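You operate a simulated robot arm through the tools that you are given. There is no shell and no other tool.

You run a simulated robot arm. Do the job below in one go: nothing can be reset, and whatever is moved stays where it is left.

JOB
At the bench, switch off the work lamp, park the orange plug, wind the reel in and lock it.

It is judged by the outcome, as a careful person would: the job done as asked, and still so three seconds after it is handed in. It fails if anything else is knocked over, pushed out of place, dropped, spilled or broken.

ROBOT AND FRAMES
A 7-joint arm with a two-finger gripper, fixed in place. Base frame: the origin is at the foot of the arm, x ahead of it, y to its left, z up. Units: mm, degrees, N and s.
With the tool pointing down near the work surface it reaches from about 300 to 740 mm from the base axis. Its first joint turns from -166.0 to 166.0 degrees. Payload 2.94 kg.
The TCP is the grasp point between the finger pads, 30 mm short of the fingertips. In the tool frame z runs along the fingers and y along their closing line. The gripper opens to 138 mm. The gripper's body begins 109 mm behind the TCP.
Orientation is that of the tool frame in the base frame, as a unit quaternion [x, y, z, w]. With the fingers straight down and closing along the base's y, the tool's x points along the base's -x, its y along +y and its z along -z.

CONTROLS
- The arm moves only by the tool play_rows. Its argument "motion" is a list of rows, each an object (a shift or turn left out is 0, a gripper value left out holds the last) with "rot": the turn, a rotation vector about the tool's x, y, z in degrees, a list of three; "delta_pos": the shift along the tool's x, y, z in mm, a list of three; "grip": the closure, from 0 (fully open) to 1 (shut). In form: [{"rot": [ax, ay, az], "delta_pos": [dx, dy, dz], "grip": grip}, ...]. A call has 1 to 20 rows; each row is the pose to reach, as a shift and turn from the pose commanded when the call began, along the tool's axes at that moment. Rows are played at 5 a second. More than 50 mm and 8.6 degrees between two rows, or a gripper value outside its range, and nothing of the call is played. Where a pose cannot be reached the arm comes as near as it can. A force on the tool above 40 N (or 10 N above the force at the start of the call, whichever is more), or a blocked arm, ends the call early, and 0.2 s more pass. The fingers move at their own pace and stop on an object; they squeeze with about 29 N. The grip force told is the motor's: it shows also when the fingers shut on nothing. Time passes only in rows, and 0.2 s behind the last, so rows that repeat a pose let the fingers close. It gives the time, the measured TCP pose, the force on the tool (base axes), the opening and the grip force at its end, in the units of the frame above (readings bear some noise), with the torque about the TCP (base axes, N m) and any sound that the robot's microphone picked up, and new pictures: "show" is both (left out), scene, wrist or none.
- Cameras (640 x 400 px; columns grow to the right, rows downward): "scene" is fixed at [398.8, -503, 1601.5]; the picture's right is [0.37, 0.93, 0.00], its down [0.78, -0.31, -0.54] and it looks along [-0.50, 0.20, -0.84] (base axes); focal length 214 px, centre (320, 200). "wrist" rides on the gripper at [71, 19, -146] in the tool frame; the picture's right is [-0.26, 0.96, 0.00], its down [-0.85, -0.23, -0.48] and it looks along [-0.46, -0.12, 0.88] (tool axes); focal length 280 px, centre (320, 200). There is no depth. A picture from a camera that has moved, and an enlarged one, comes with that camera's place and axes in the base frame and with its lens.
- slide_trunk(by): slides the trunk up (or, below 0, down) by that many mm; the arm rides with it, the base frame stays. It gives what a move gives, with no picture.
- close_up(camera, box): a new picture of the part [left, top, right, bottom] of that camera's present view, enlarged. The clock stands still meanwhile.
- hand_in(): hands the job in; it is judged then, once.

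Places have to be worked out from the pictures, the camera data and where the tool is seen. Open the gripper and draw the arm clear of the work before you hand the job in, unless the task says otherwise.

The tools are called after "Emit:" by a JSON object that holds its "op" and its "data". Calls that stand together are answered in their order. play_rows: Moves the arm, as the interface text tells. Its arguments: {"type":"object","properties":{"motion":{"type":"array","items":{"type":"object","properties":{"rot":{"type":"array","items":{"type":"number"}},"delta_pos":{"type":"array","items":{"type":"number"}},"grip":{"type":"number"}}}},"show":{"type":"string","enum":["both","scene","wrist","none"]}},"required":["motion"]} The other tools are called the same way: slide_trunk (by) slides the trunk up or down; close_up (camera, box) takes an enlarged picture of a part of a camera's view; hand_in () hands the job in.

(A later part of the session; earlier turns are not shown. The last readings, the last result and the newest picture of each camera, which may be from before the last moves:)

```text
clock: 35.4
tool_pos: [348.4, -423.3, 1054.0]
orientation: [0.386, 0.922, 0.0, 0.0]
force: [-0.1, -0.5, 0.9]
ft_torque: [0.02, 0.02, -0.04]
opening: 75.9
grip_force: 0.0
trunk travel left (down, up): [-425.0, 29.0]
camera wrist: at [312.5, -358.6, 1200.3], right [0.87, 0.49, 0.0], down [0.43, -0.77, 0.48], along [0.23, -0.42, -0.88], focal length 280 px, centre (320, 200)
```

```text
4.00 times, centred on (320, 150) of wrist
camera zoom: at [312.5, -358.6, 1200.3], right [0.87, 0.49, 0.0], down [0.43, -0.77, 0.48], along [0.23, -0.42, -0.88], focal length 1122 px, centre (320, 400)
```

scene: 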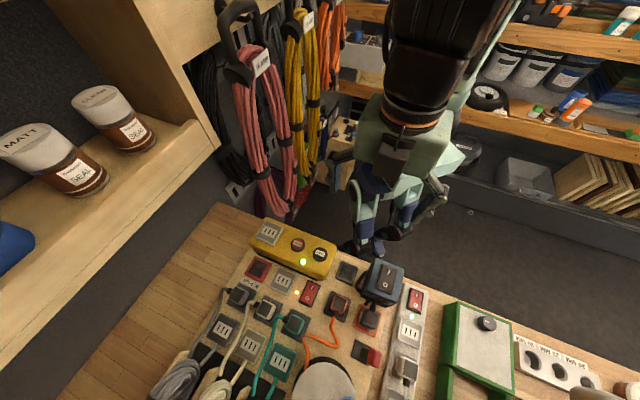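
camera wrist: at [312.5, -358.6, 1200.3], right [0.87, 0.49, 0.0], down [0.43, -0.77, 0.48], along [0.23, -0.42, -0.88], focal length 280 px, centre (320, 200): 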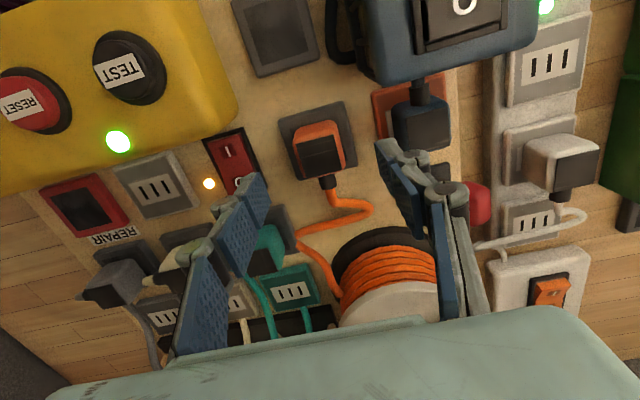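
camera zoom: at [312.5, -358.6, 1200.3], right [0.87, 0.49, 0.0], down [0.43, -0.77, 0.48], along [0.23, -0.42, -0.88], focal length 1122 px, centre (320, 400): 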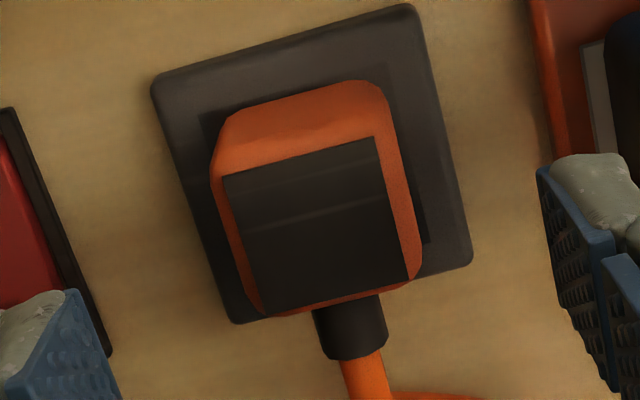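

The TCP is directly over the plug. I descend to 986 (tips clear of the plate) and close.

Emit:
{"op": "play_rows", "data": {"motion": [{"delta_pos": [0, 0, 18], "grip": 0.45}, {"delta_pos": [0, 0, 36], "grip": 0.45}, {"delta_pos": [0, 0, 52], "grip": 0.45}, {"delta_pos": [0, 0, 64], "grip": 0.45}, {"delta_pos": [0, 0, 67], "grip": 0.45}, {"delta_pos": [0, 0, 67], "grip": 1}, {"delta_pos": [0, 0, 67], "grip": 1}, {"delta_pos": [0, 0, 67], "grip": 1}, {"delta_pos": [0, 0, 67], "grip": 1}], "show": "wrist"}}

```text
clock: 37.4
tool_pos: [347.0, -422.5, 988.1]
orientation: [0.386, 0.923, 0.0, 0.0]
force: [0.1, -0.1, -0.2]
ft_torque: [0.0, 0.0, 0.02]
opening: 37.1
grip_force: 29.4
trunk travel left (down, up): [-425.0, 29.0]
camera wrist: at [312.2, -359.0, 1134.2], right [0.87, 0.49, 0.0], down [0.43, -0.77, 0.48], along [0.23, -0.41, -0.88], focal length 280 px, centre (320, 200)
```

wrist: 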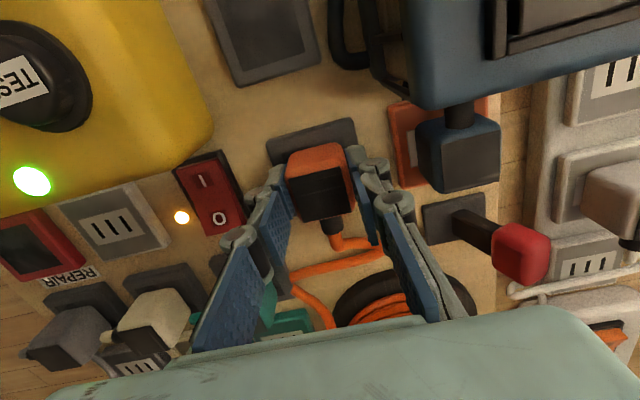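

No snap and no force this time. I lift 12 mm to see whether the dock holds it.

Emit:
{"op": "play_rows", "data": {"motion": [{"delta_pos": [0, 0, -2], "grip": 1}, {"delta_pos": [0, 0, -4], "grip": 1}, {"delta_pos": [0, 0, -8], "grip": 1}, {"delta_pos": [0, 0, -12], "grip": 1}, {"delta_pos": [0, 0, -12], "grip": 1}], "show": "wrist"}}

Emit:
{"op": "close_up", "data": {"camera": "wrist", "box": [250, 100, 410, 200]}}

```text
clock: 38.6
tool_pos: [347.4, -423.1, 1000.7]
orientation: [0.386, 0.923, 0.0, -0.001]
force: [0.2, 0.4, -0.3]
ft_torque: [0.0, -0.05, -0.03]
opening: 36.8
grip_force: 29.0
trunk travel left (down, up): [-425.0, 29.0]
camera wrist: at [312.1, -358.9, 1146.1], right [0.87, 0.49, 0.0], down [0.43, -0.77, 0.48], along [0.23, -0.42, -0.88], focal length 280 px, centre (320, 200)
```

wrist: 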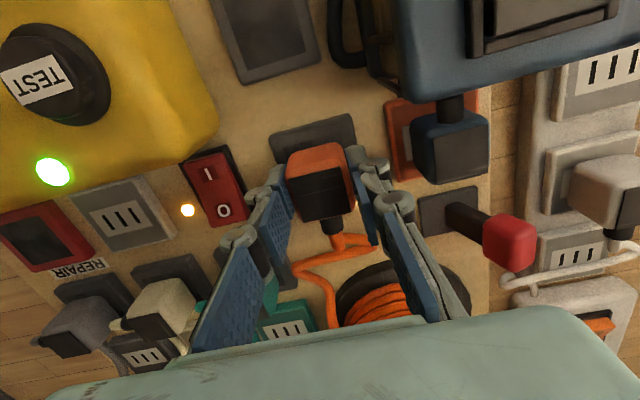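

```text
4.00 times, centred on (330, 150) of wrist
camera zoom: at [312.1, -358.9, 1146.1], right [0.87, 0.49, 0.0], down [0.43, -0.77, 0.48], along [0.23, -0.42, -0.88], focal length 1122 px, centre (280, 400)
```

zoom: 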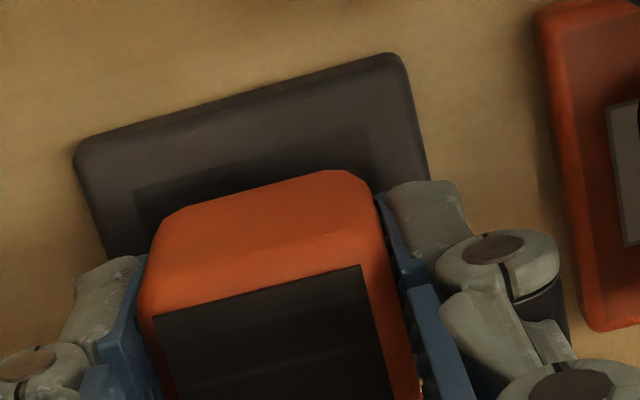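

It lifted freely, so it was only resting. I'll retry with exact centring (2.8 mm further out), then press to contact and listen.

Emit:
{"op": "play_rows", "data": {"motion": [{"delta_pos": [-2.8, -0.6, 0], "grip": 1}, {"delta_pos": [-2.8, -0.6, 6], "grip": 1}, {"delta_pos": [-2.8, -0.6, 12], "grip": 1}, {"delta_pos": [-2.8, -0.6, 15], "grip": 1}, {"delta_pos": [-2.8, -0.6, 17], "grip": 1}, {"delta_pos": [-2.8, -0.6, 18.5], "grip": 1}, {"delta_pos": [-2.8, -0.6, 20], "grip": 1}, {"delta_pos": [-2.8, -0.6, 21.5], "grip": 1}, {"delta_pos": [-2.8, -0.6, 21.5], "grip": 1}], "show": "wrist"}}

Emit:
{"op": "close_up", "data": {"camera": "wrist", "box": [250, 100, 410, 200]}}

```text
clock: 40.6
tool_pos: [347.8, -425.9, 980.4]
orientation: [0.387, 0.922, -0.001, 0.002]
force: [0.4, -5.7, 24.1]
ft_torque: [-0.23, -0.02, 0.04]
opening: 37.1
grip_force: 29.1
trunk travel left (down, up): [-425.0, 29.0]
heard: snap
camera wrist: at [312.9, -361.2, 1125.7], right [0.87, 0.49, 0.0], down [0.43, -0.77, 0.48], along [0.24, -0.42, -0.88], focal length 280 px, centre (320, 200)
```

wrist: 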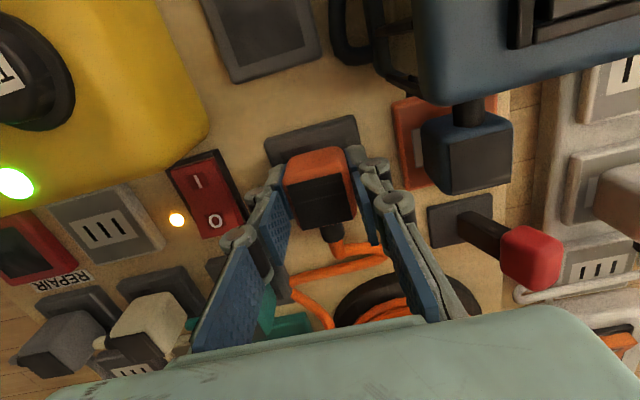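

```text
4.00 times, centred on (330, 150) of wrist
camera zoom: at [312.9, -361.2, 1125.7], right [0.87, 0.49, 0.0], down [0.43, -0.77, 0.48], along [0.24, -0.42, -0.88], focal length 1122 px, centre (280, 400)
```

zoom: 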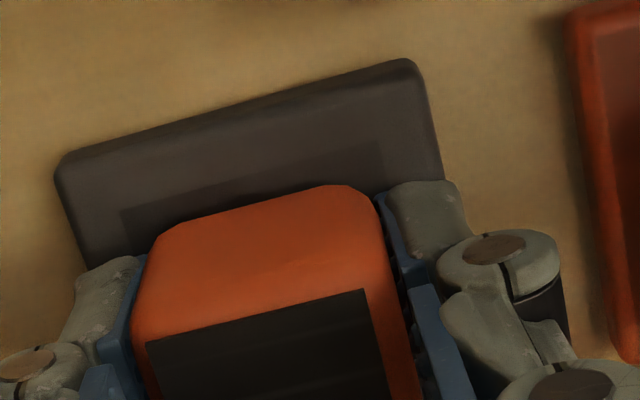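

"Snap": it has seated in the dock. I ease off the press and open the fingers.

Emit:
{"op": "play_rows", "data": {"motion": [{"delta_pos": [0, 0, -1], "grip": 1}, {"delta_pos": [0, 0, -1.6], "grip": 0.7}, {"delta_pos": [0, 0, -1.6], "grip": 0.6}, {"delta_pos": [0, 0, -1.6], "grip": 0.55}, {"delta_pos": [0, 0, -1.6], "grip": 0.55}], "show": "wrist"}}

Emit:
{"op": "close_up", "data": {"camera": "wrist", "box": [250, 100, 410, 200]}}

```text
clock: 41.8
tool_pos: [349.5, -425.5, 979.1]
orientation: [0.387, 0.922, 0.001, -0.001]
force: [0.1, 0.4, -0.6]
ft_torque: [0.04, 0.03, 0.05]
opening: 62.1
grip_force: 0.0
trunk travel left (down, up): [-425.0, 29.0]
camera wrist: at [313.6, -361.3, 1125.3], right [0.87, 0.49, 0.0], down [0.43, -0.77, 0.47], along [0.23, -0.41, -0.88], focal length 280 px, centre (320, 200)
```

wrist: 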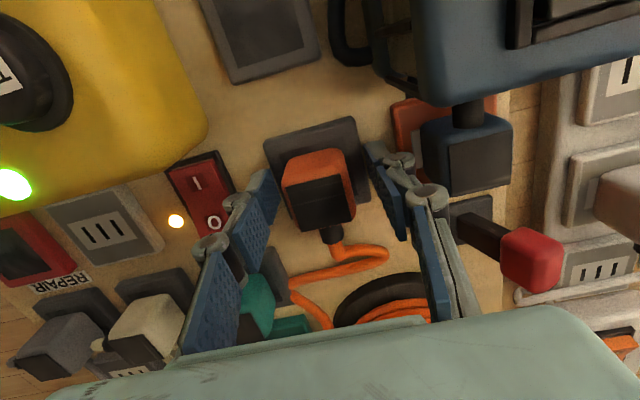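

```text
4.00 times, centred on (330, 150) of wrist
camera zoom: at [313.6, -361.3, 1125.3], right [0.87, 0.49, 0.0], down [0.43, -0.77, 0.47], along [0.23, -0.41, -0.88], focal length 1122 px, centre (280, 400)
```

zoom: 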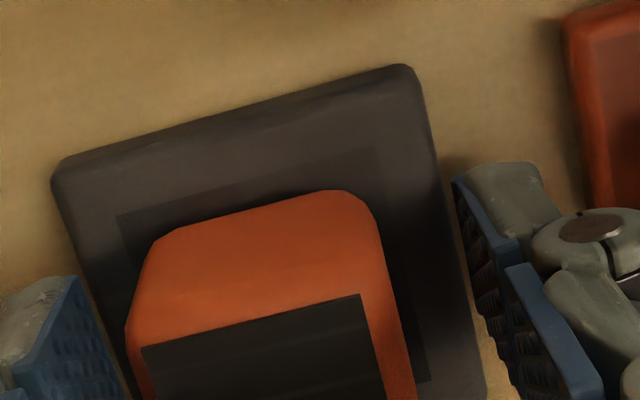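

Released cleanly. I lift away and take a viewing pose over the board to study the reel and the lock lever.

Emit:
{"op": "play_rows", "data": {"motion": [{"delta_pos": [0, 0, -8], "grip": 0.5}, {"delta_pos": [0, 0, -20], "grip": 0.45}, {"delta_pos": [0, 0, -40], "grip": 0.4}, {"delta_pos": [0, 0, -70], "grip": 0.4}, {"delta_pos": [0, 0, -100], "grip": 0.2}, {"delta_pos": [0, 0, -135], "grip": 0}, {"delta_pos": [0, 0, -175], "grip": 0}, {"delta_pos": [0, 0, -215], "grip": 0}, {"delta_pos": [0, 0, -250], "grip": 0}, {"delta_pos": [0, 0, -280], "grip": 0}, {"delta_pos": [0, 0, -280], "grip": 0}]}}

Emit:
{"op": "close_up", "data": {"camera": "wrist", "box": [300, 80, 460, 180]}}

Emit:
{"op": "close_up", "data": {"camera": "wrist", "box": [310, 160, 470, 260]}}

Emit:
{"op": "close_up", "data": {"camera": "scene", "box": [280, 320, 408, 400]}}

```text
clock: 44.2
tool_pos: [349.0, -426.0, 1260.0]
orientation: [0.387, 0.922, 0.001, 0.0]
force: [0.4, -0.6, 0.0]
ft_torque: [-0.03, 0.05, 0.01]
opening: 137.9
grip_force: 0.1
trunk travel left (down, up): [-425.0, 29.0]
camera wrist: at [313.3, -361.7, 1406.2], right [0.87, 0.49, 0.0], down [0.43, -0.77, 0.48], along [0.23, -0.41, -0.88], focal length 280 px, centre (320, 200)
```

scene: 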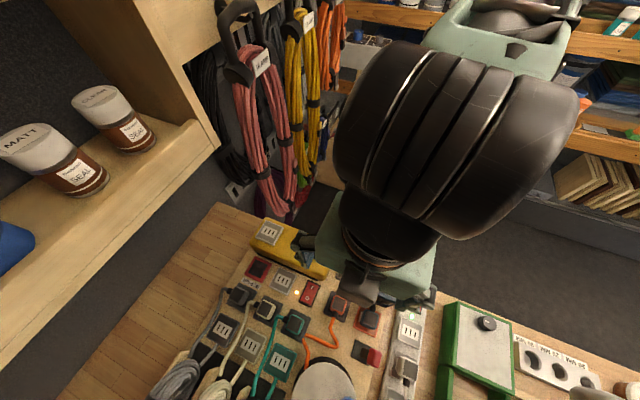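
wrist: 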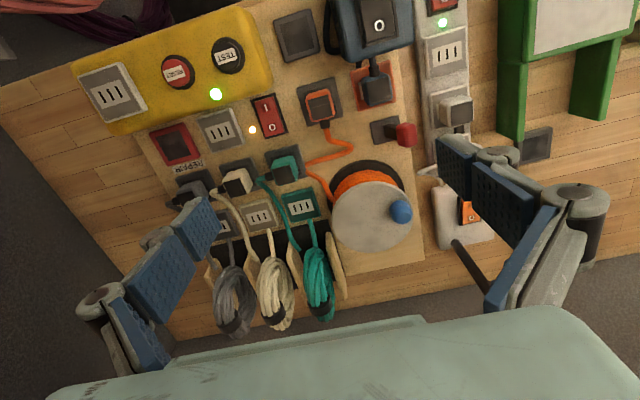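

```text
4.00 times, centred on (380, 130) of wrist
camera zoom: at [313.3, -361.7, 1406.2], right [0.87, 0.49, 0.0], down [0.43, -0.77, 0.48], along [0.23, -0.41, -0.88], focal length 1122 px, centre (80, 480)
```

zoom: 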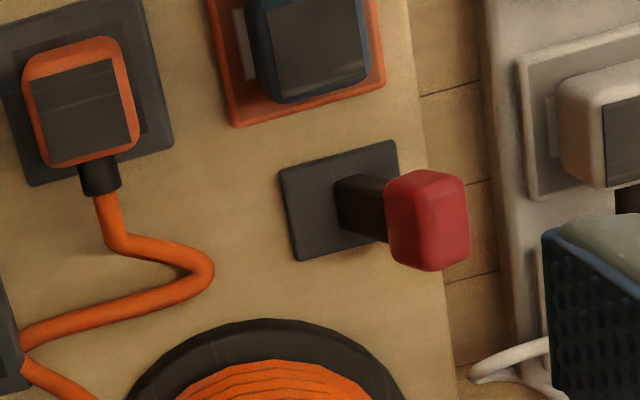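

```text
4.00 times, centred on (390, 210) of wrist
camera zoom: at [313.3, -361.7, 1406.2], right [0.87, 0.49, 0.0], down [0.43, -0.77, 0.48], along [0.23, -0.41, -0.88], focal length 1122 px, centre (40, 160)
```

zoom: 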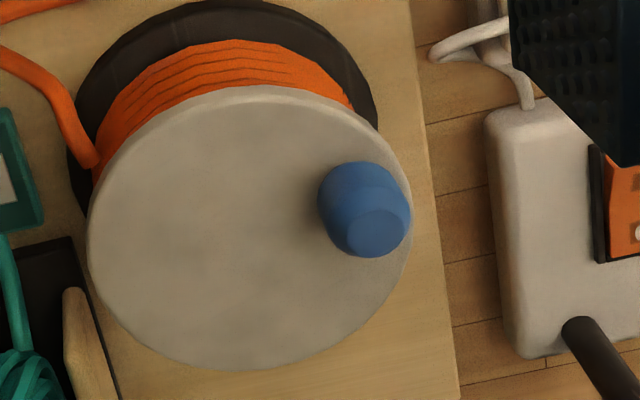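

```text
5.00 times, centred on (344, 360) of scene
camera zoom: at [398.8, -503.0, 1601.5], right [0.37, 0.93, 0.0], down [0.78, -0.31, -0.54], along [-0.5, 0.2, -0.84], focal length 1072 px, centre (200, -600)
```

zoom: 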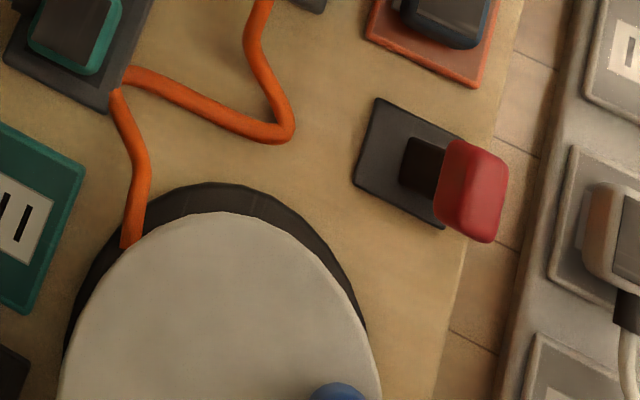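

The knob's top is at about (532,-494,1050) and the reel's hub at about (508,-531,1014), so the crank radius is about 45 mm. That is near the reach limit, so I'll go above the hub at a safe height and test reach.

Emit:
{"op": "play_rows", "data": {"motion": [{"delta_pos": [-18, 4, 14], "grip": 0.3}, {"delta_pos": [-37, 8, 28], "grip": 0.5}, {"delta_pos": [-56, 12, 42], "grip": 0.5}, {"delta_pos": [-75, 16, 56], "grip": 0.5}, {"delta_pos": [-94, 20, 70], "grip": 0.5}, {"delta_pos": [-113, 24, 84], "grip": 0.5}, {"delta_pos": [-132, 28, 98], "grip": 0.5}, {"delta_pos": [-150, 32, 112], "grip": 0.5}, {"delta_pos": [-168, 36, 126], "grip": 0.5}, {"delta_pos": [-186.6, 39.8, 140], "grip": 0.5}, {"delta_pos": [-186.6, 39.8, 140], "grip": 0.5}]}}

```text
clock: 46.6
tool_pos: [495.3, -508.6, 1115.8]
orientation: [0.387, 0.922, 0.0, 0.0]
force: [0.6, 0.3, -0.4]
ft_torque: [0.05, 0.0, 0.0]
opening: 69.0
grip_force: 0.0
out of reach, approached as far as the arm can: row 9, 10, 11
trunk travel left (down, up): [-425.0, 29.0]
camera wrist: at [459.4, -443.5, 1261.8], right [0.87, 0.49, 0.0], down [0.43, -0.77, 0.48], along [0.23, -0.42, -0.88], focal length 280 px, centre (320, 200)
```

scene: 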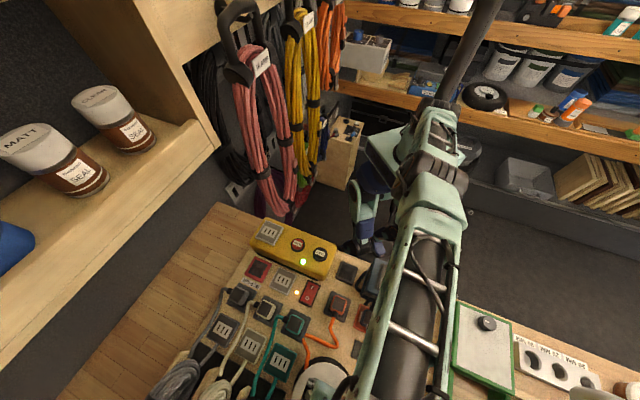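
wrist: 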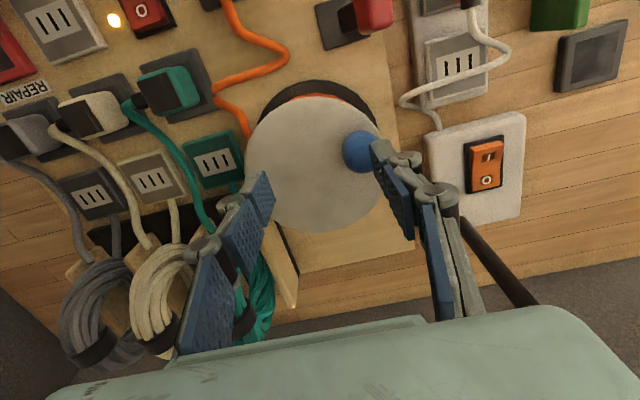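

At this trunk height the arm stops about 710 mm out, short of the hub. I'll draw the arm up and back, then lower the trunk to bring the shoulder closer to the work.

Emit:
{"op": "play_rows", "data": {"motion": [{"delta_pos": [8, 0, -25]}, {"delta_pos": [16, 0, -50]}, {"delta_pos": [25, 0, -75]}, {"delta_pos": [35, 0, -100]}, {"delta_pos": [45, 0, -125]}, {"delta_pos": [55, 0, -150]}, {"delta_pos": [65, 0, -175]}, {"delta_pos": [75, 0, -200]}, {"delta_pos": [75, 0, -200]}], "show": "scene"}}

```text
clock: 48.6
tool_pos: [444.2, -459.1, 1289.3]
orientation: [0.388, 0.922, 0.0, 0.0]
force: [0.3, 0.1, -0.1]
ft_torque: [-0.01, -0.01, 0.03]
opening: 69.1
grip_force: 0.0
out of reach, approached as far as the arm can: row 6, 7, 8, 9
trunk travel left (down, up): [-425.0, 29.0]
```

scene: 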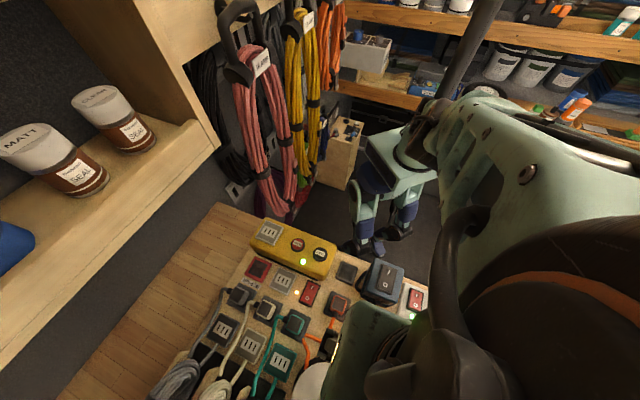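

The reach fits a wrist sphere of about 735 mm, so lowering the trunk would not help. Tilting the fingers outward by 25° gains roughly 85 mm, so I'll tilt and go above the knob at z≈1115.

Emit:
{"op": "play_rows", "data": {"motion": [{"rot": [0, -3, 0], "delta_pos": [-4, 2, 17]}, {"rot": [0, -6, 0], "delta_pos": [-10, 5, 34]}, {"rot": [0, -9, 0], "delta_pos": [-18, 9, 52]}, {"rot": [0, -12, 0], "delta_pos": [-27, 13, 70]}, {"rot": [0, -15, 0], "delta_pos": [-38, 17, 88]}, {"rot": [0, -18, 0], "delta_pos": [-50, 22, 106]}, {"rot": [0, -21, 0], "delta_pos": [-62, 27, 124]}, {"rot": [0, -24, 0], "delta_pos": [-74, 32, 142]}, {"rot": [0, -25, 0], "delta_pos": [-82, 35, 160]}, {"rot": [0, -25, 0], "delta_pos": [-86.4, 36.9, 174]}, {"rot": [0, -25, 0], "delta_pos": [-86.4, 36.9, 174]}]}}

Emit:
{"op": "close_up", "data": {"camera": "wrist", "box": [220, 80, 420, 205]}}

```text
clock: 51.0
tool_pos: [597.1, -563.4, 1149.5]
orientation: [0.378, 0.9, -0.083, 0.199]
force: [-1.0, 1.0, -0.5]
ft_torque: [-0.02, 0.02, 0.03]
opening: 68.9
grip_force: 0.1
out of reach, approached as far as the arm can: row 1, 2, 3, 4, 5, 6, 7, 8, 9, 10, 11
trunk travel left (down, up): [-425.0, 29.0]
camera wrist: at [522.9, -459.6, 1252.1], right [0.85, 0.51, 0.11], down [0.24, -0.57, 0.79], along [0.46, -0.65, -0.6], focal length 280 px, centre (320, 200)
```

scene: 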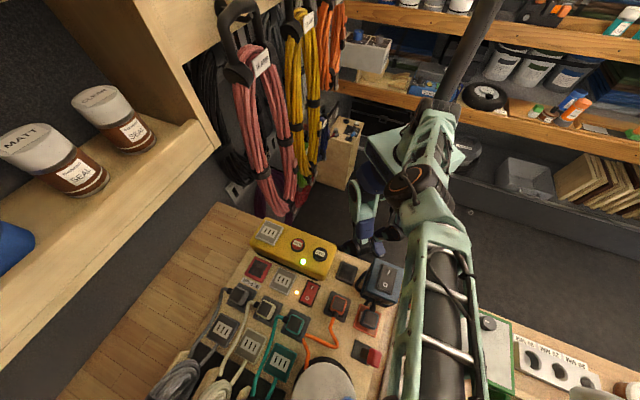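
wrist: 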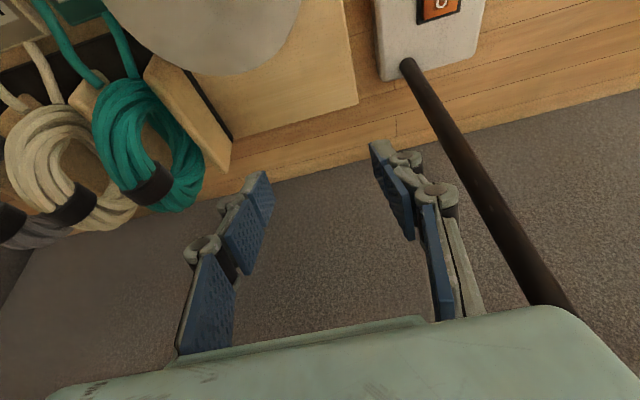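

```text
3.20 times, centred on (320, 142) of wrist
camera zoom: at [522.9, -459.6, 1252.1], right [0.85, 0.51, 0.11], down [0.24, -0.57, 0.79], along [0.46, -0.65, -0.6], focal length 897 px, centre (320, 384)
```

zoom: 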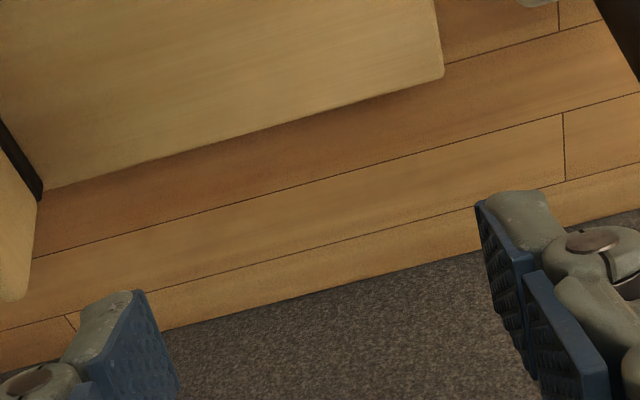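

The arm ended much farther out (597,-563,1149) than I asked, so the commanded pose seems to differ from the measured one after a "reach" warning. I'll hold still one step to see what the command base is.

Emit:
{"op": "play_rows", "data": {"motion": [{"delta_pos": [0, 0, 0]}], "show": "none"}}

```text
clock: 51.4
tool_pos: [596.0, -562.8, 1150.2]
orientation: [0.377, 0.901, -0.083, 0.199]
force: [-0.3, -0.2, -0.6]
ft_torque: [0.03, 0.01, 0.02]
opening: 69.3
grip_force: 0.1
trunk travel left (down, up): [-425.0, 29.0]
```

The hold was not flagged, so the base is now the actual pose. I move back to above the knob, keeping the 25° tilt.

Emit:
{"op": "play_rows", "data": {"motion": [{"delta_pos": [16, 0, -8]}, {"delta_pos": [33, 0, -10]}, {"delta_pos": [50, 0.5, -10]}, {"delta_pos": [67, 1, -9]}, {"delta_pos": [84, 1.3, -8]}, {"delta_pos": [99.9, 1.3, -7.8]}, {"delta_pos": [99.9, 1.3, -7.8]}]}}

Emit:
{"op": "close_up", "data": {"camera": "wrist", "box": [220, 80, 420, 205]}}

```text
clock: 53.0
tool_pos: [597.1, -562.0, 1153.3]
orientation: [0.378, 0.901, -0.083, 0.199]
force: [0.3, 0.5, -0.4]
ft_torque: [-0.01, -0.04, 0.01]
opening: 69.2
grip_force: 0.1
out of reach, approached as far as the arm can: row 1, 2, 3, 4, 5, 6, 7
trunk travel left (down, up): [-425.0, 29.0]
camera wrist: at [523.4, -457.9, 1255.4], right [0.85, 0.51, 0.11], down [0.23, -0.57, 0.79], along [0.46, -0.65, -0.6], focal length 280 px, centre (320, 200)
```

scene: 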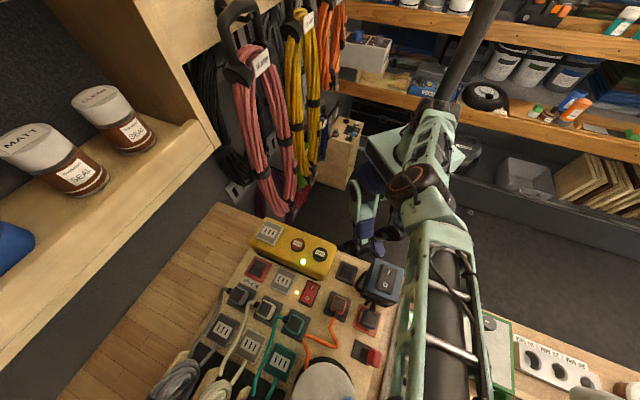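
wrist: 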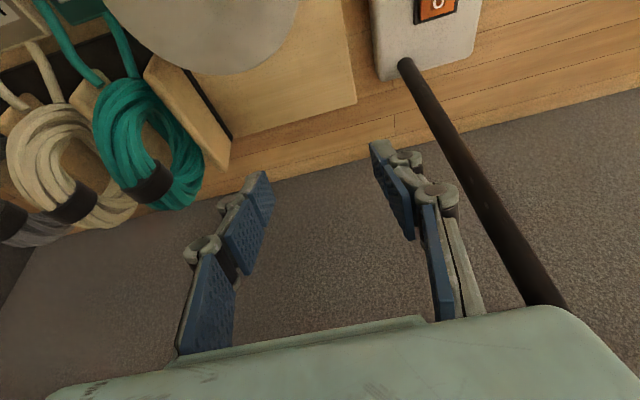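

```text
3.20 times, centred on (320, 142) of wrist
camera zoom: at [523.4, -457.9, 1255.4], right [0.85, 0.51, 0.11], down [0.23, -0.57, 0.79], along [0.46, -0.65, -0.6], focal length 897 px, centre (320, 384)
```

zoom: 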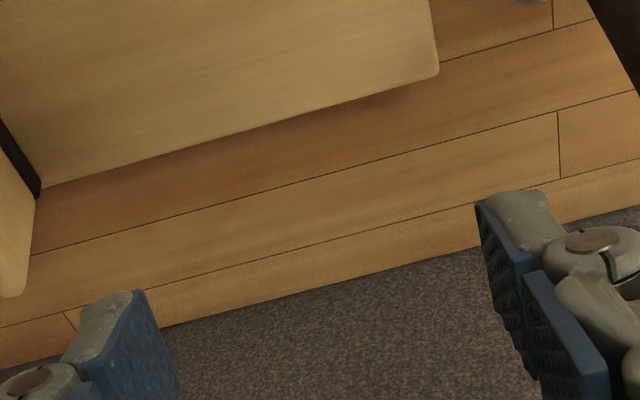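

The arm reports every nearer pose as unreachable while tilted, so it is stuck stretched out. I'll undo the tilt while drawing back to a pose I know it can reach.

Emit:
{"op": "play_rows", "data": {"motion": [{"rot": [0, 4, 0], "delta_pos": [20, -4.5, -9.5]}, {"rot": [0, 8, 0], "delta_pos": [41, -9, -19]}, {"rot": [0, 12, 0], "delta_pos": [61, -13.5, -28.5]}, {"rot": [0, 16, 0], "delta_pos": [82, -18, -38]}, {"rot": [0, 20, 0], "delta_pos": [102, -22.5, -47.5]}, {"rot": [0, 25, 0], "delta_pos": [123, -27, -57]}, {"rot": [0, 25, 0], "delta_pos": [144, -32, -66.5]}, {"rot": [0, 25, 0], "delta_pos": [164, -36.6, -76]}, {"rot": [0, 25, 0], "delta_pos": [164, -36.6, -76]}]}}

```text
clock: 55.0
tool_pos: [481.5, -495.6, 1167.5]
orientation: [0.387, 0.922, 0.001, -0.001]
force: [0.4, 0.4, -0.8]
ft_torque: [0.03, 0.01, 0.03]
opening: 68.9
grip_force: 0.1
out of reach, approached as far as the arm can: row 2, 3, 4, 5, 6, 7, 8, 9
trunk travel left (down, up): [-425.0, 29.0]
camera wrist: at [446.2, -431.2, 1314.0], right [0.87, 0.49, 0.0], down [0.43, -0.77, 0.47], along [0.23, -0.41, -0.88], focal length 280 px, centre (320, 200)
```

scene: 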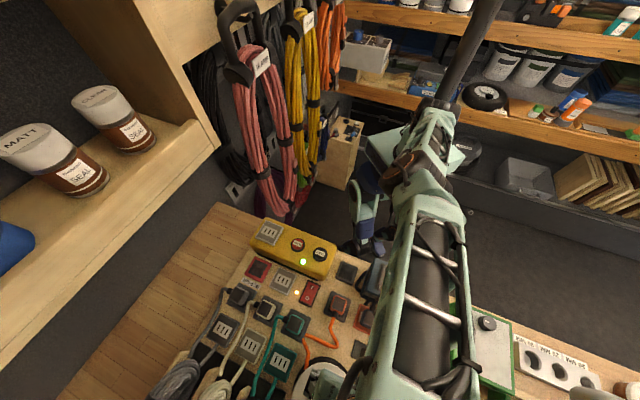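
wrist: 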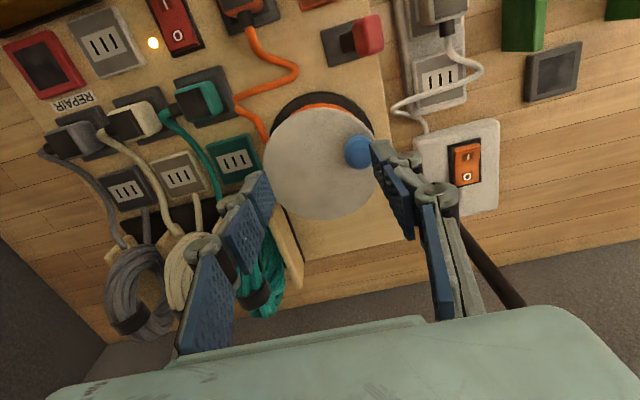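

It is still on the edge of its reach (fully stretched). I'll command a long straight draw-back at this height, which passes clear above the lamp, to get the elbow to bend again.

Emit:
{"op": "play_rows", "data": {"motion": [{"delta_pos": [20, 0, 0]}, {"delta_pos": [40, 0, 0]}, {"delta_pos": [60, 0, 0]}, {"delta_pos": [80, 0, 0]}, {"delta_pos": [100, 0, 0]}, {"delta_pos": [120, 0, 0]}, {"delta_pos": [140, 0, 0]}, {"delta_pos": [160, 0, 0]}, {"delta_pos": [180, 0, 0]}, {"delta_pos": [200, 0, 0]}, {"delta_pos": [200, 0, 0]}, {"delta_pos": [200, 0, 0]}]}}

```text
clock: 57.6
tool_pos: [462.1, -489.1, 1213.5]
orientation: [0.387, 0.922, 0.001, -0.001]
force: [-0.8, 0.3, 0.3]
ft_torque: [0.0, 0.01, -0.01]
opening: 68.9
grip_force: 0.2
out of reach, approached as far as the arm can: row 1, 2, 3, 4, 5, 6, 7, 8, 9, 10, 11, 12
trunk travel left (down, up): [-425.0, 29.0]
camera wrist: at [427.4, -424.1, 1359.8], right [0.87, 0.49, 0.0], down [0.43, -0.77, 0.47], along [0.23, -0.41, -0.88], focal length 280 px, centre (320, 200)
```

scene: 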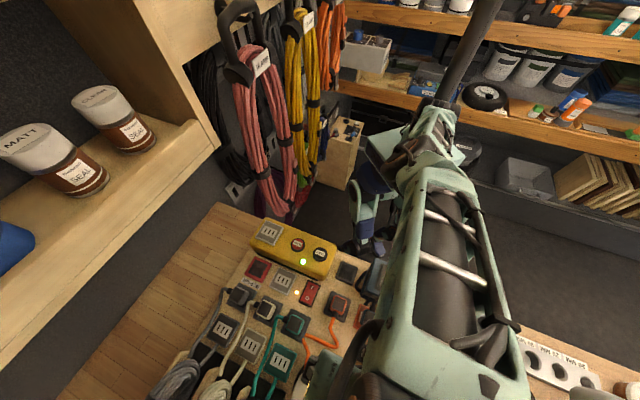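
wrist: 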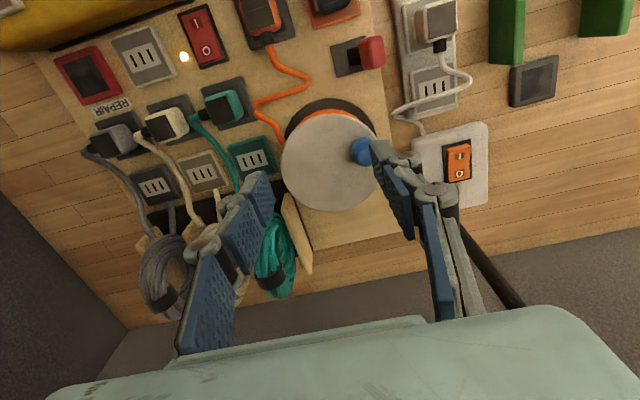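

It only slid along its reach limit. Asking for a downward motion should make the elbow flex, so I'll go down 80 mm and a little back, keeping the tips above 1100.

Emit:
{"op": "play_rows", "data": {"motion": [{"delta_pos": [2, 0, 10]}, {"delta_pos": [5, 0, 20]}, {"delta_pos": [9, 0, 30]}, {"delta_pos": [14, 0, 40]}, {"delta_pos": [20, 0, 50]}, {"delta_pos": [27, 0, 60]}, {"delta_pos": [35, 0, 70]}, {"delta_pos": [43, 0, 80]}, {"delta_pos": [43, 0, 80]}]}}

```text
clock: 59.6
tool_pos: [475.8, -505.3, 1159.9]
orientation: [0.387, 0.922, 0.0, -0.001]
force: [0.6, -0.2, 0.0]
ft_torque: [-0.01, 0.01, -0.01]
opening: 68.8
grip_force: 0.0
out of reach, approached as far as the arm can: row 1, 2, 3, 4, 5, 6, 7, 8, 9
trunk travel left (down, up): [-425.0, 29.0]
camera wrist: at [440.6, -440.0, 1305.9], right [0.87, 0.49, 0.0], down [0.43, -0.77, 0.47], along [0.23, -0.41, -0.88], focal length 280 px, centre (320, 200)
```

scene: 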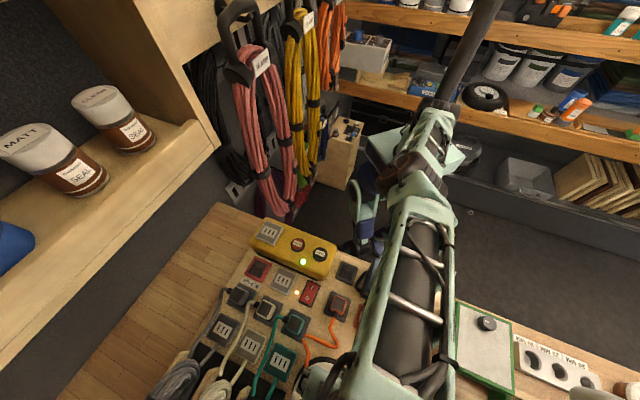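
wrist: 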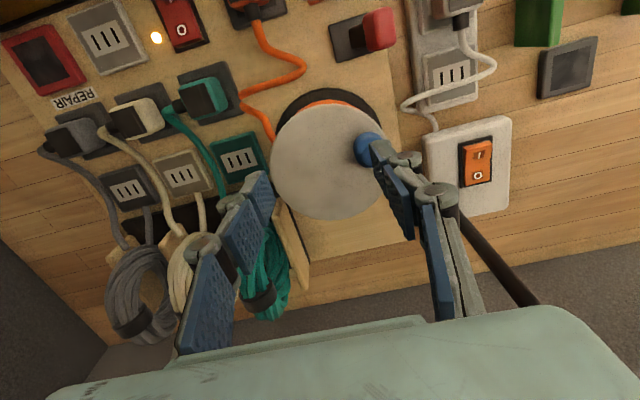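

Still stretched. I'll look closely at the arm's joints in the scene picture.

Emit:
{"op": "close_up", "data": {"camera": "scene", "box": [340, 80, 500, 260]}}

Emit:
{"op": "close_up", "data": {"camera": "scene", "box": [280, 200, 520, 400]}}

```text
2.22 times, centred on (420, 170) of scene
camera zoom: at [398.8, -503.0, 1601.5], right [0.37, 0.93, 0.0], down [0.78, -0.31, -0.54], along [-0.5, 0.2, -0.84], focal length 477 px, centre (98, 267)
```

zoom: 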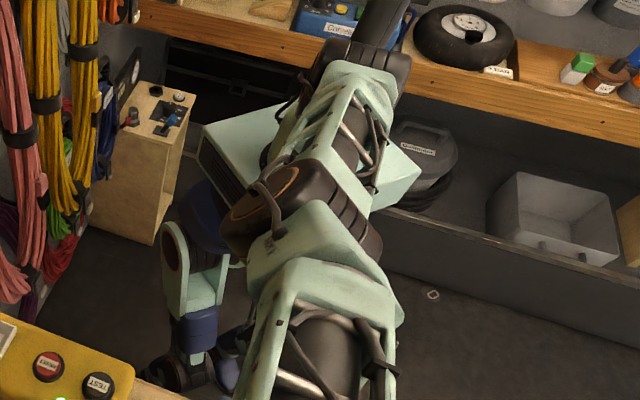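

```text
2.00 times, centred on (400, 300) of scene
camera zoom: at [398.8, -503.0, 1601.5], right [0.37, 0.93, 0.0], down [0.78, -0.31, -0.54], along [-0.5, 0.2, -0.84], focal length 429 px, centre (160, 0)
```

zoom: 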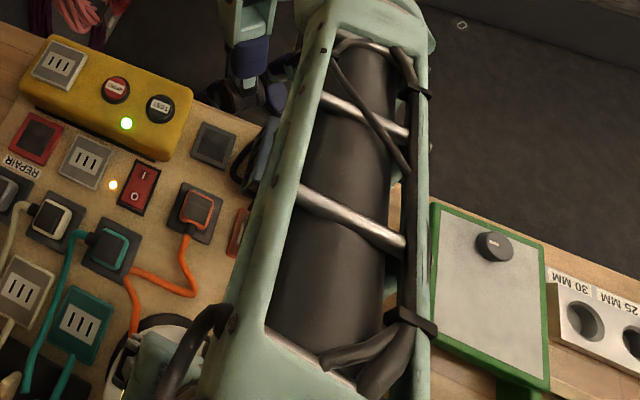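

The upper arm and forearm are in one straight line, so only motion along the sphere is available. I'll go high along the sphere and then come straight down with room to spare, so that the downward motion bends the elbow.

Emit:
{"op": "play_rows", "data": {"motion": [{"delta_pos": [8, 0, -22]}, {"delta_pos": [17, 0, -44]}, {"delta_pos": [27, 0, -66]}, {"delta_pos": [38, 0, -88]}, {"delta_pos": [50, 0, -110]}, {"delta_pos": [62, 0, -132]}, {"delta_pos": [75, 0, -154]}, {"delta_pos": [88, 0, -176]}, {"delta_pos": [102, 0, -198]}, {"delta_pos": [116, 0, -215]}], "show": "none"}}

```text
clock: 61.8
tool_pos: [391.5, -419.7, 1374.0]
orientation: [0.386, 0.922, -0.002, 0.001]
force: [-0.1, 0.0, 0.2]
ft_torque: [0.02, 0.0, 0.01]
opening: 69.0
grip_force: 0.0
out of reach, approached as far as the arm can: row 5, 10
trunk travel left (down, up): [-425.0, 29.0]
```

Only two rows were flagged this time. Now straight down 220 mm with a slight draw-back.

Emit:
{"op": "play_rows", "data": {"motion": [{"delta_pos": [4, 0, 18]}, {"delta_pos": [8, 0, 36]}, {"delta_pos": [12, 0, 56]}, {"delta_pos": [16, 0, 78]}, {"delta_pos": [20, 0, 100]}, {"delta_pos": [24, 0, 122]}, {"delta_pos": [28, 0, 144]}, {"delta_pos": [32, 0, 166]}, {"delta_pos": [36, 0, 190]}, {"delta_pos": [40, 0, 210]}, {"delta_pos": [40, 0, 210]}], "show": "scene"}}

```text
clock: 64.2
tool_pos: [365.0, -391.1, 1161.7]
orientation: [0.387, 0.922, 0.0, 0.0]
force: [-0.8, 0.3, -0.5]
ft_torque: [0.02, -0.01, -0.02]
opening: 68.9
grip_force: 0.1
trunk travel left (down, up): [-425.0, 29.0]
```

scene: 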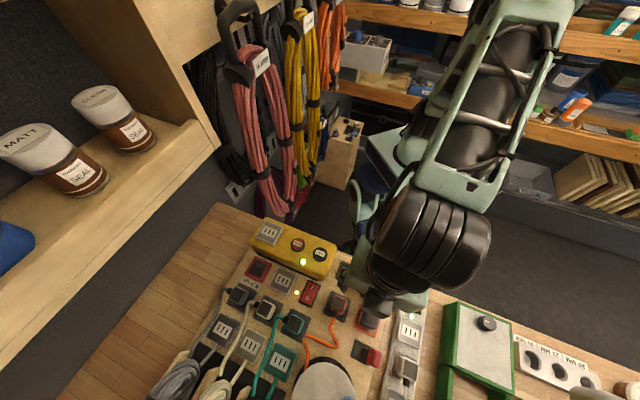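

The elbow is bent again and nothing is flagged. I'll now tilt 25° outward and go above the knob at z≈1125, staying well inside the reach sphere.

Emit:
{"op": "play_rows", "data": {"motion": [{"rot": [0, -4, 0], "delta_pos": [-10, 3, 2]}, {"rot": [0, -8, 0], "delta_pos": [-24, 6, 5]}, {"rot": [0, -12, 0], "delta_pos": [-40, 10, 8]}, {"rot": [0, -16, 0], "delta_pos": [-57, 14, 11]}, {"rot": [0, -20, 0], "delta_pos": [-75, 18, 14]}, {"rot": [0, -25, 0], "delta_pos": [-94, 23, 17]}, {"rot": [0, -25, 0], "delta_pos": [-113, 28, 20]}, {"rot": [0, -25, 0], "delta_pos": [-132, 33, 24]}, {"rot": [0, -25, 0], "delta_pos": [-152, 38, 28]}, {"rot": [0, -25, 0], "delta_pos": [-172, 42, 32]}, {"rot": [0, -25, 0], "delta_pos": [-190.5, 45.8, 36]}, {"rot": [0, -25, 0], "delta_pos": [-190.5, 45.8, 36]}]}}

Emit:
{"op": "close_up", "data": {"camera": "wrist", "box": [220, 40, 420, 165]}}

```text
clock: 66.8
tool_pos: [532.6, -496.7, 1125.3]
orientation: [0.377, 0.9, -0.084, 0.2]
force: [0.0, 0.0, -0.2]
ft_torque: [0.01, 0.0, -0.01]
opening: 68.9
grip_force: 0.0
trunk travel left (down, up): [-425.0, 29.0]
camera wrist: at [457.7, -391.7, 1228.4], right [0.85, 0.51, 0.11], down [0.23, -0.57, 0.79], along [0.46, -0.65, -0.6], focal length 280 px, centre (320, 200)
```

scene: 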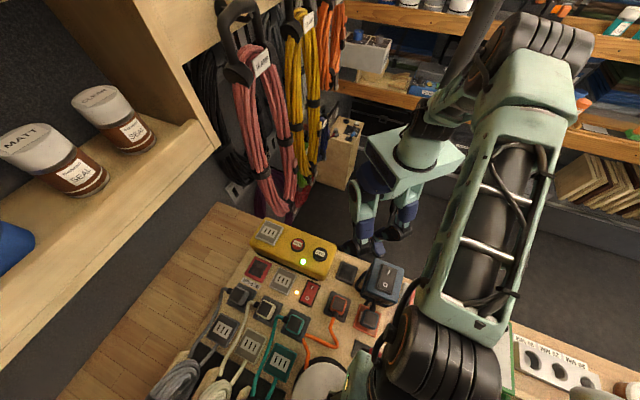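
wrist: 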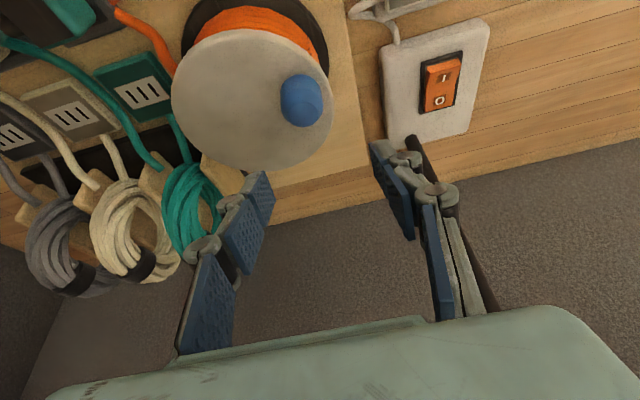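

```text
3.20 times, centred on (320, 102) of wrist
camera zoom: at [457.7, -391.7, 1228.4], right [0.85, 0.51, 0.11], down [0.23, -0.57, 0.79], along [0.46, -0.65, -0.6], focal length 897 px, centre (320, 512)
```

zoom: 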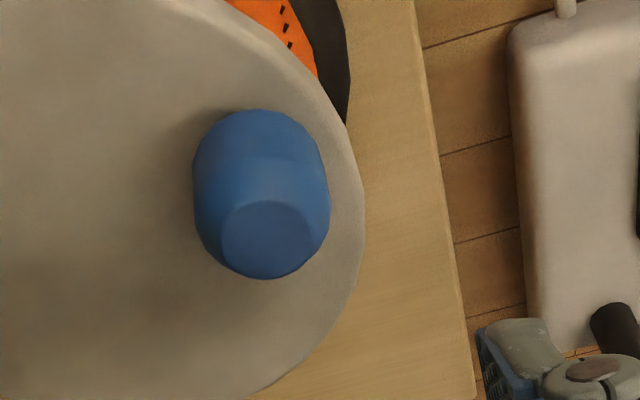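

The arm is well bent now. Before touching the crank I want the hub's centre more accurately, so I'll enlarge the disc.

Emit:
{"op": "close_up", "data": {"camera": "wrist", "box": [150, 10, 350, 135]}}

Emit:
{"op": "close_up", "data": {"camera": "wrist", "box": [150, 70, 350, 195]}}

Emit:
{"op": "close_up", "data": {"camera": "scene", "box": [280, 340, 376, 400]}}

```text
3.20 times, centred on (250, 72) of wrist
camera zoom: at [457.7, -391.7, 1228.4], right [0.85, 0.51, 0.11], down [0.23, -0.57, 0.79], along [0.46, -0.65, -0.6], focal length 897 px, centre (544, 608)
```

zoom: 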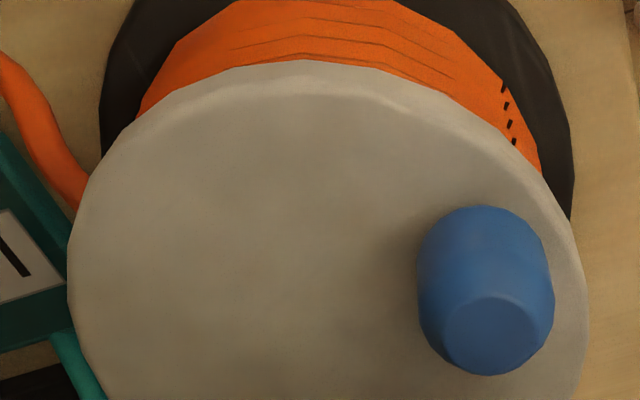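

```text
3.20 times, centred on (250, 132) of wrist
camera zoom: at [457.7, -391.7, 1228.4], right [0.85, 0.51, 0.11], down [0.23, -0.57, 0.79], along [0.46, -0.65, -0.6], focal length 897 px, centre (544, 416)
```

zoom: 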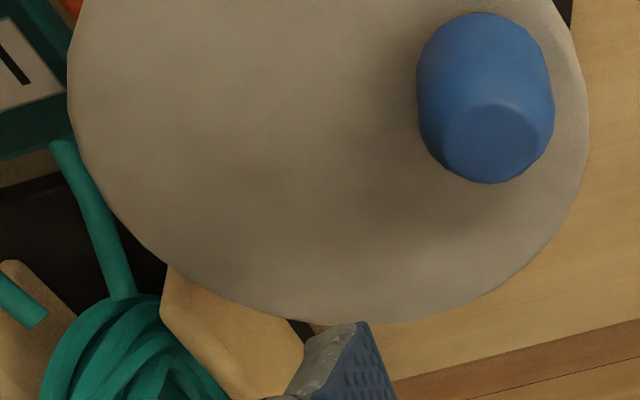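

```text
6.67 times, centred on (328, 370) of scene
camera zoom: at [398.8, -503.0, 1601.5], right [0.37, 0.93, 0.0], down [0.78, -0.31, -0.54], along [-0.5, 0.2, -0.84], focal length 1430 px, centre (267, -933)
```

zoom: 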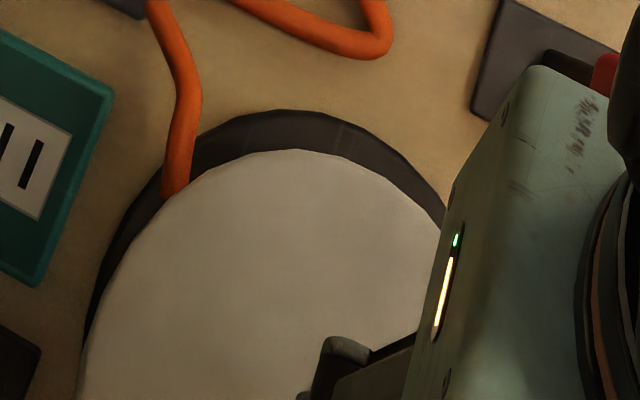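

Fitting the rim in two views puts the hub at (510,-538) with a disc radius of 67 mm, and the knob at about 113° on a 48 mm crank circle. I'll use the shut fingers as a peg to push the knob, starting by lowering them behind it at about 65°.

Emit:
{"op": "play_rows", "data": {"motion": [{"delta_pos": [-8, -0.5, 3.5], "grip": 1}, {"delta_pos": [-16, -1, 7], "grip": 1}, {"delta_pos": [-22.5, -1.7, 10.5], "grip": 1}, {"delta_pos": [-22.5, -1.7, 10.5], "grip": 1}, {"delta_pos": [-16, -1.7, 24.5], "grip": 1}, {"delta_pos": [-8, -1.7, 41], "grip": 1}, {"delta_pos": [0, -1.7, 58.5], "grip": 1}, {"delta_pos": [3, -1.7, 65], "grip": 1}, {"delta_pos": [6.7, -1.7, 73], "grip": 1}, {"delta_pos": [6.7, -1.7, 73], "grip": 1}]}}

Emit:
{"op": "close_up", "data": {"camera": "wrist", "box": [200, 40, 440, 190]}}

```text
clock: 69.0
tool_pos: [546.2, -514.8, 1058.3]
orientation: [0.378, 0.9, -0.084, 0.199]
force: [0.3, 0.4, -0.5]
ft_torque: [-0.03, 0.01, -0.02]
opening: 0.0
grip_force: 28.7
trunk travel left (down, up): [-425.0, 29.0]
camera wrist: at [473.0, -410.5, 1159.2], right [0.85, 0.51, 0.11], down [0.23, -0.57, 0.79], along [0.46, -0.65, -0.6], focal length 280 px, centre (320, 200)
```

scene: 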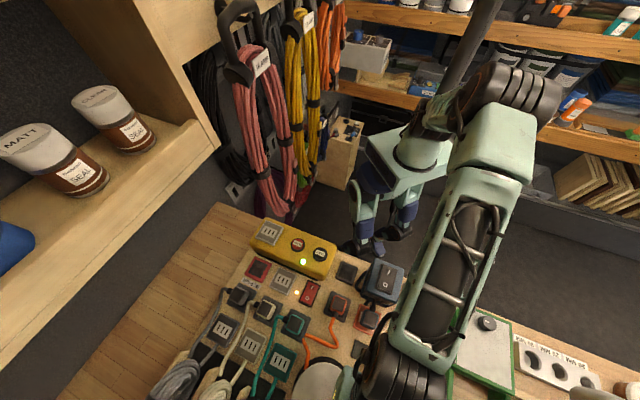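
wrist: 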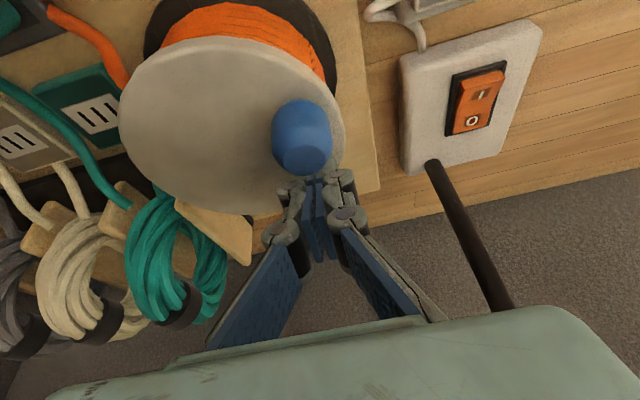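

```text
2.67 times, centred on (320, 115) of wrist
camera zoom: at [473.0, -410.5, 1159.2], right [0.85, 0.51, 0.11], down [0.23, -0.57, 0.79], along [0.46, -0.65, -0.6], focal length 748 px, centre (320, 427)
```

zoom: 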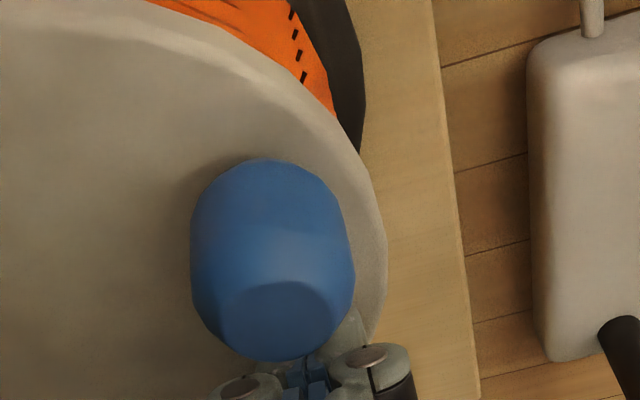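

The peg is in place behind the knob. I'll push counter-clockwise about 60° and watch the force and how the cable responds.

Emit:
{"op": "play_rows", "data": {"motion": [{"delta_pos": [7.1, 2.9, -3.3], "grip": 1}, {"delta_pos": [14.5, 4.3, -6.8], "grip": 1}, {"delta_pos": [22.1, 4.3, -10.3], "grip": 1}, {"delta_pos": [29.5, 2.9, -13.8], "grip": 1}, {"delta_pos": [36.6, 0, -17.1], "grip": 1}, {"delta_pos": [43.1, -4.1, -20.1], "grip": 1}]}}

Emit:
{"op": "close_up", "data": {"camera": "wrist", "box": [100, 0, 420, 200]}}

Emit:
{"op": "close_up", "data": {"camera": "scene", "box": [270, 280, 430, 400]}}

```text
clock: 69.7
tool_pos: [541.3, -502.9, 1066.4]
orientation: [0.377, 0.896, -0.091, 0.214]
force: [2.9, -0.3, 5.9]
ft_torque: [-0.05, 0.0, -0.04]
opening: 0.1
grip_force: 28.6
trunk travel left (down, up): [-425.0, 29.0]
stopped in row 3: the force on the tool passed its limit at 47 N (the readings are from after the stop); the commanded pose is now the measured one
camera wrist: at [466.8, -397.4, 1165.9], right [0.85, 0.51, 0.12], down [0.22, -0.55, 0.81], along [0.48, -0.66, -0.58], focal length 280 px, centre (320, 200)
```

scene: 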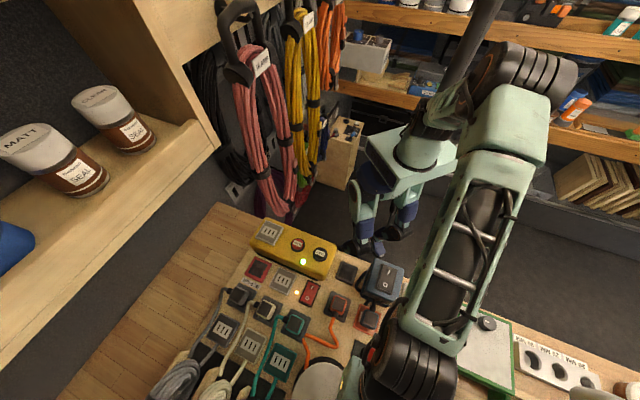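
wrist: 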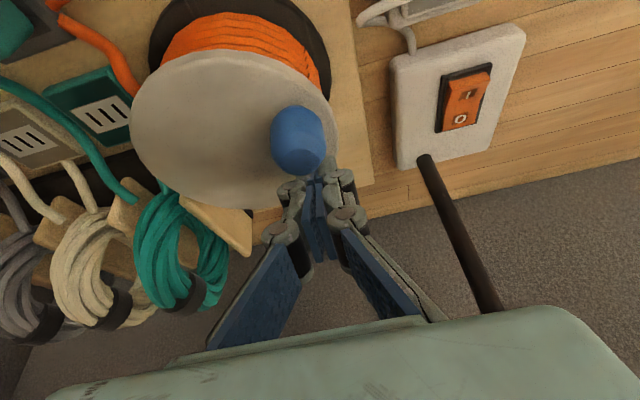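

```text
2.00 times, centred on (260, 100) of wrist
camera zoom: at [466.8, -397.4, 1165.9], right [0.85, 0.51, 0.12], down [0.22, -0.55, 0.81], along [0.48, -0.66, -0.58], focal length 561 px, centre (440, 400)
```

zoom: 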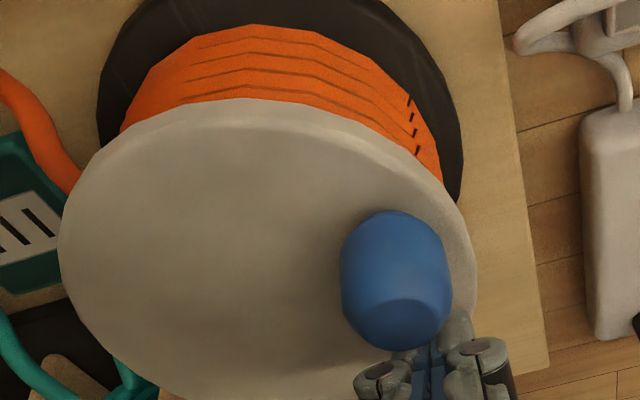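

```text
3.33 times, centred on (350, 340) of scene
camera zoom: at [398.8, -503.0, 1601.5], right [0.37, 0.93, 0.0], down [0.78, -0.31, -0.54], along [-0.5, 0.2, -0.84], focal length 715 px, centre (220, -267)
```

zoom: 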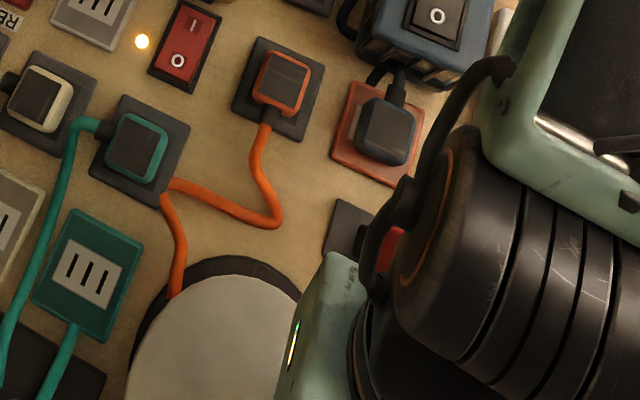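

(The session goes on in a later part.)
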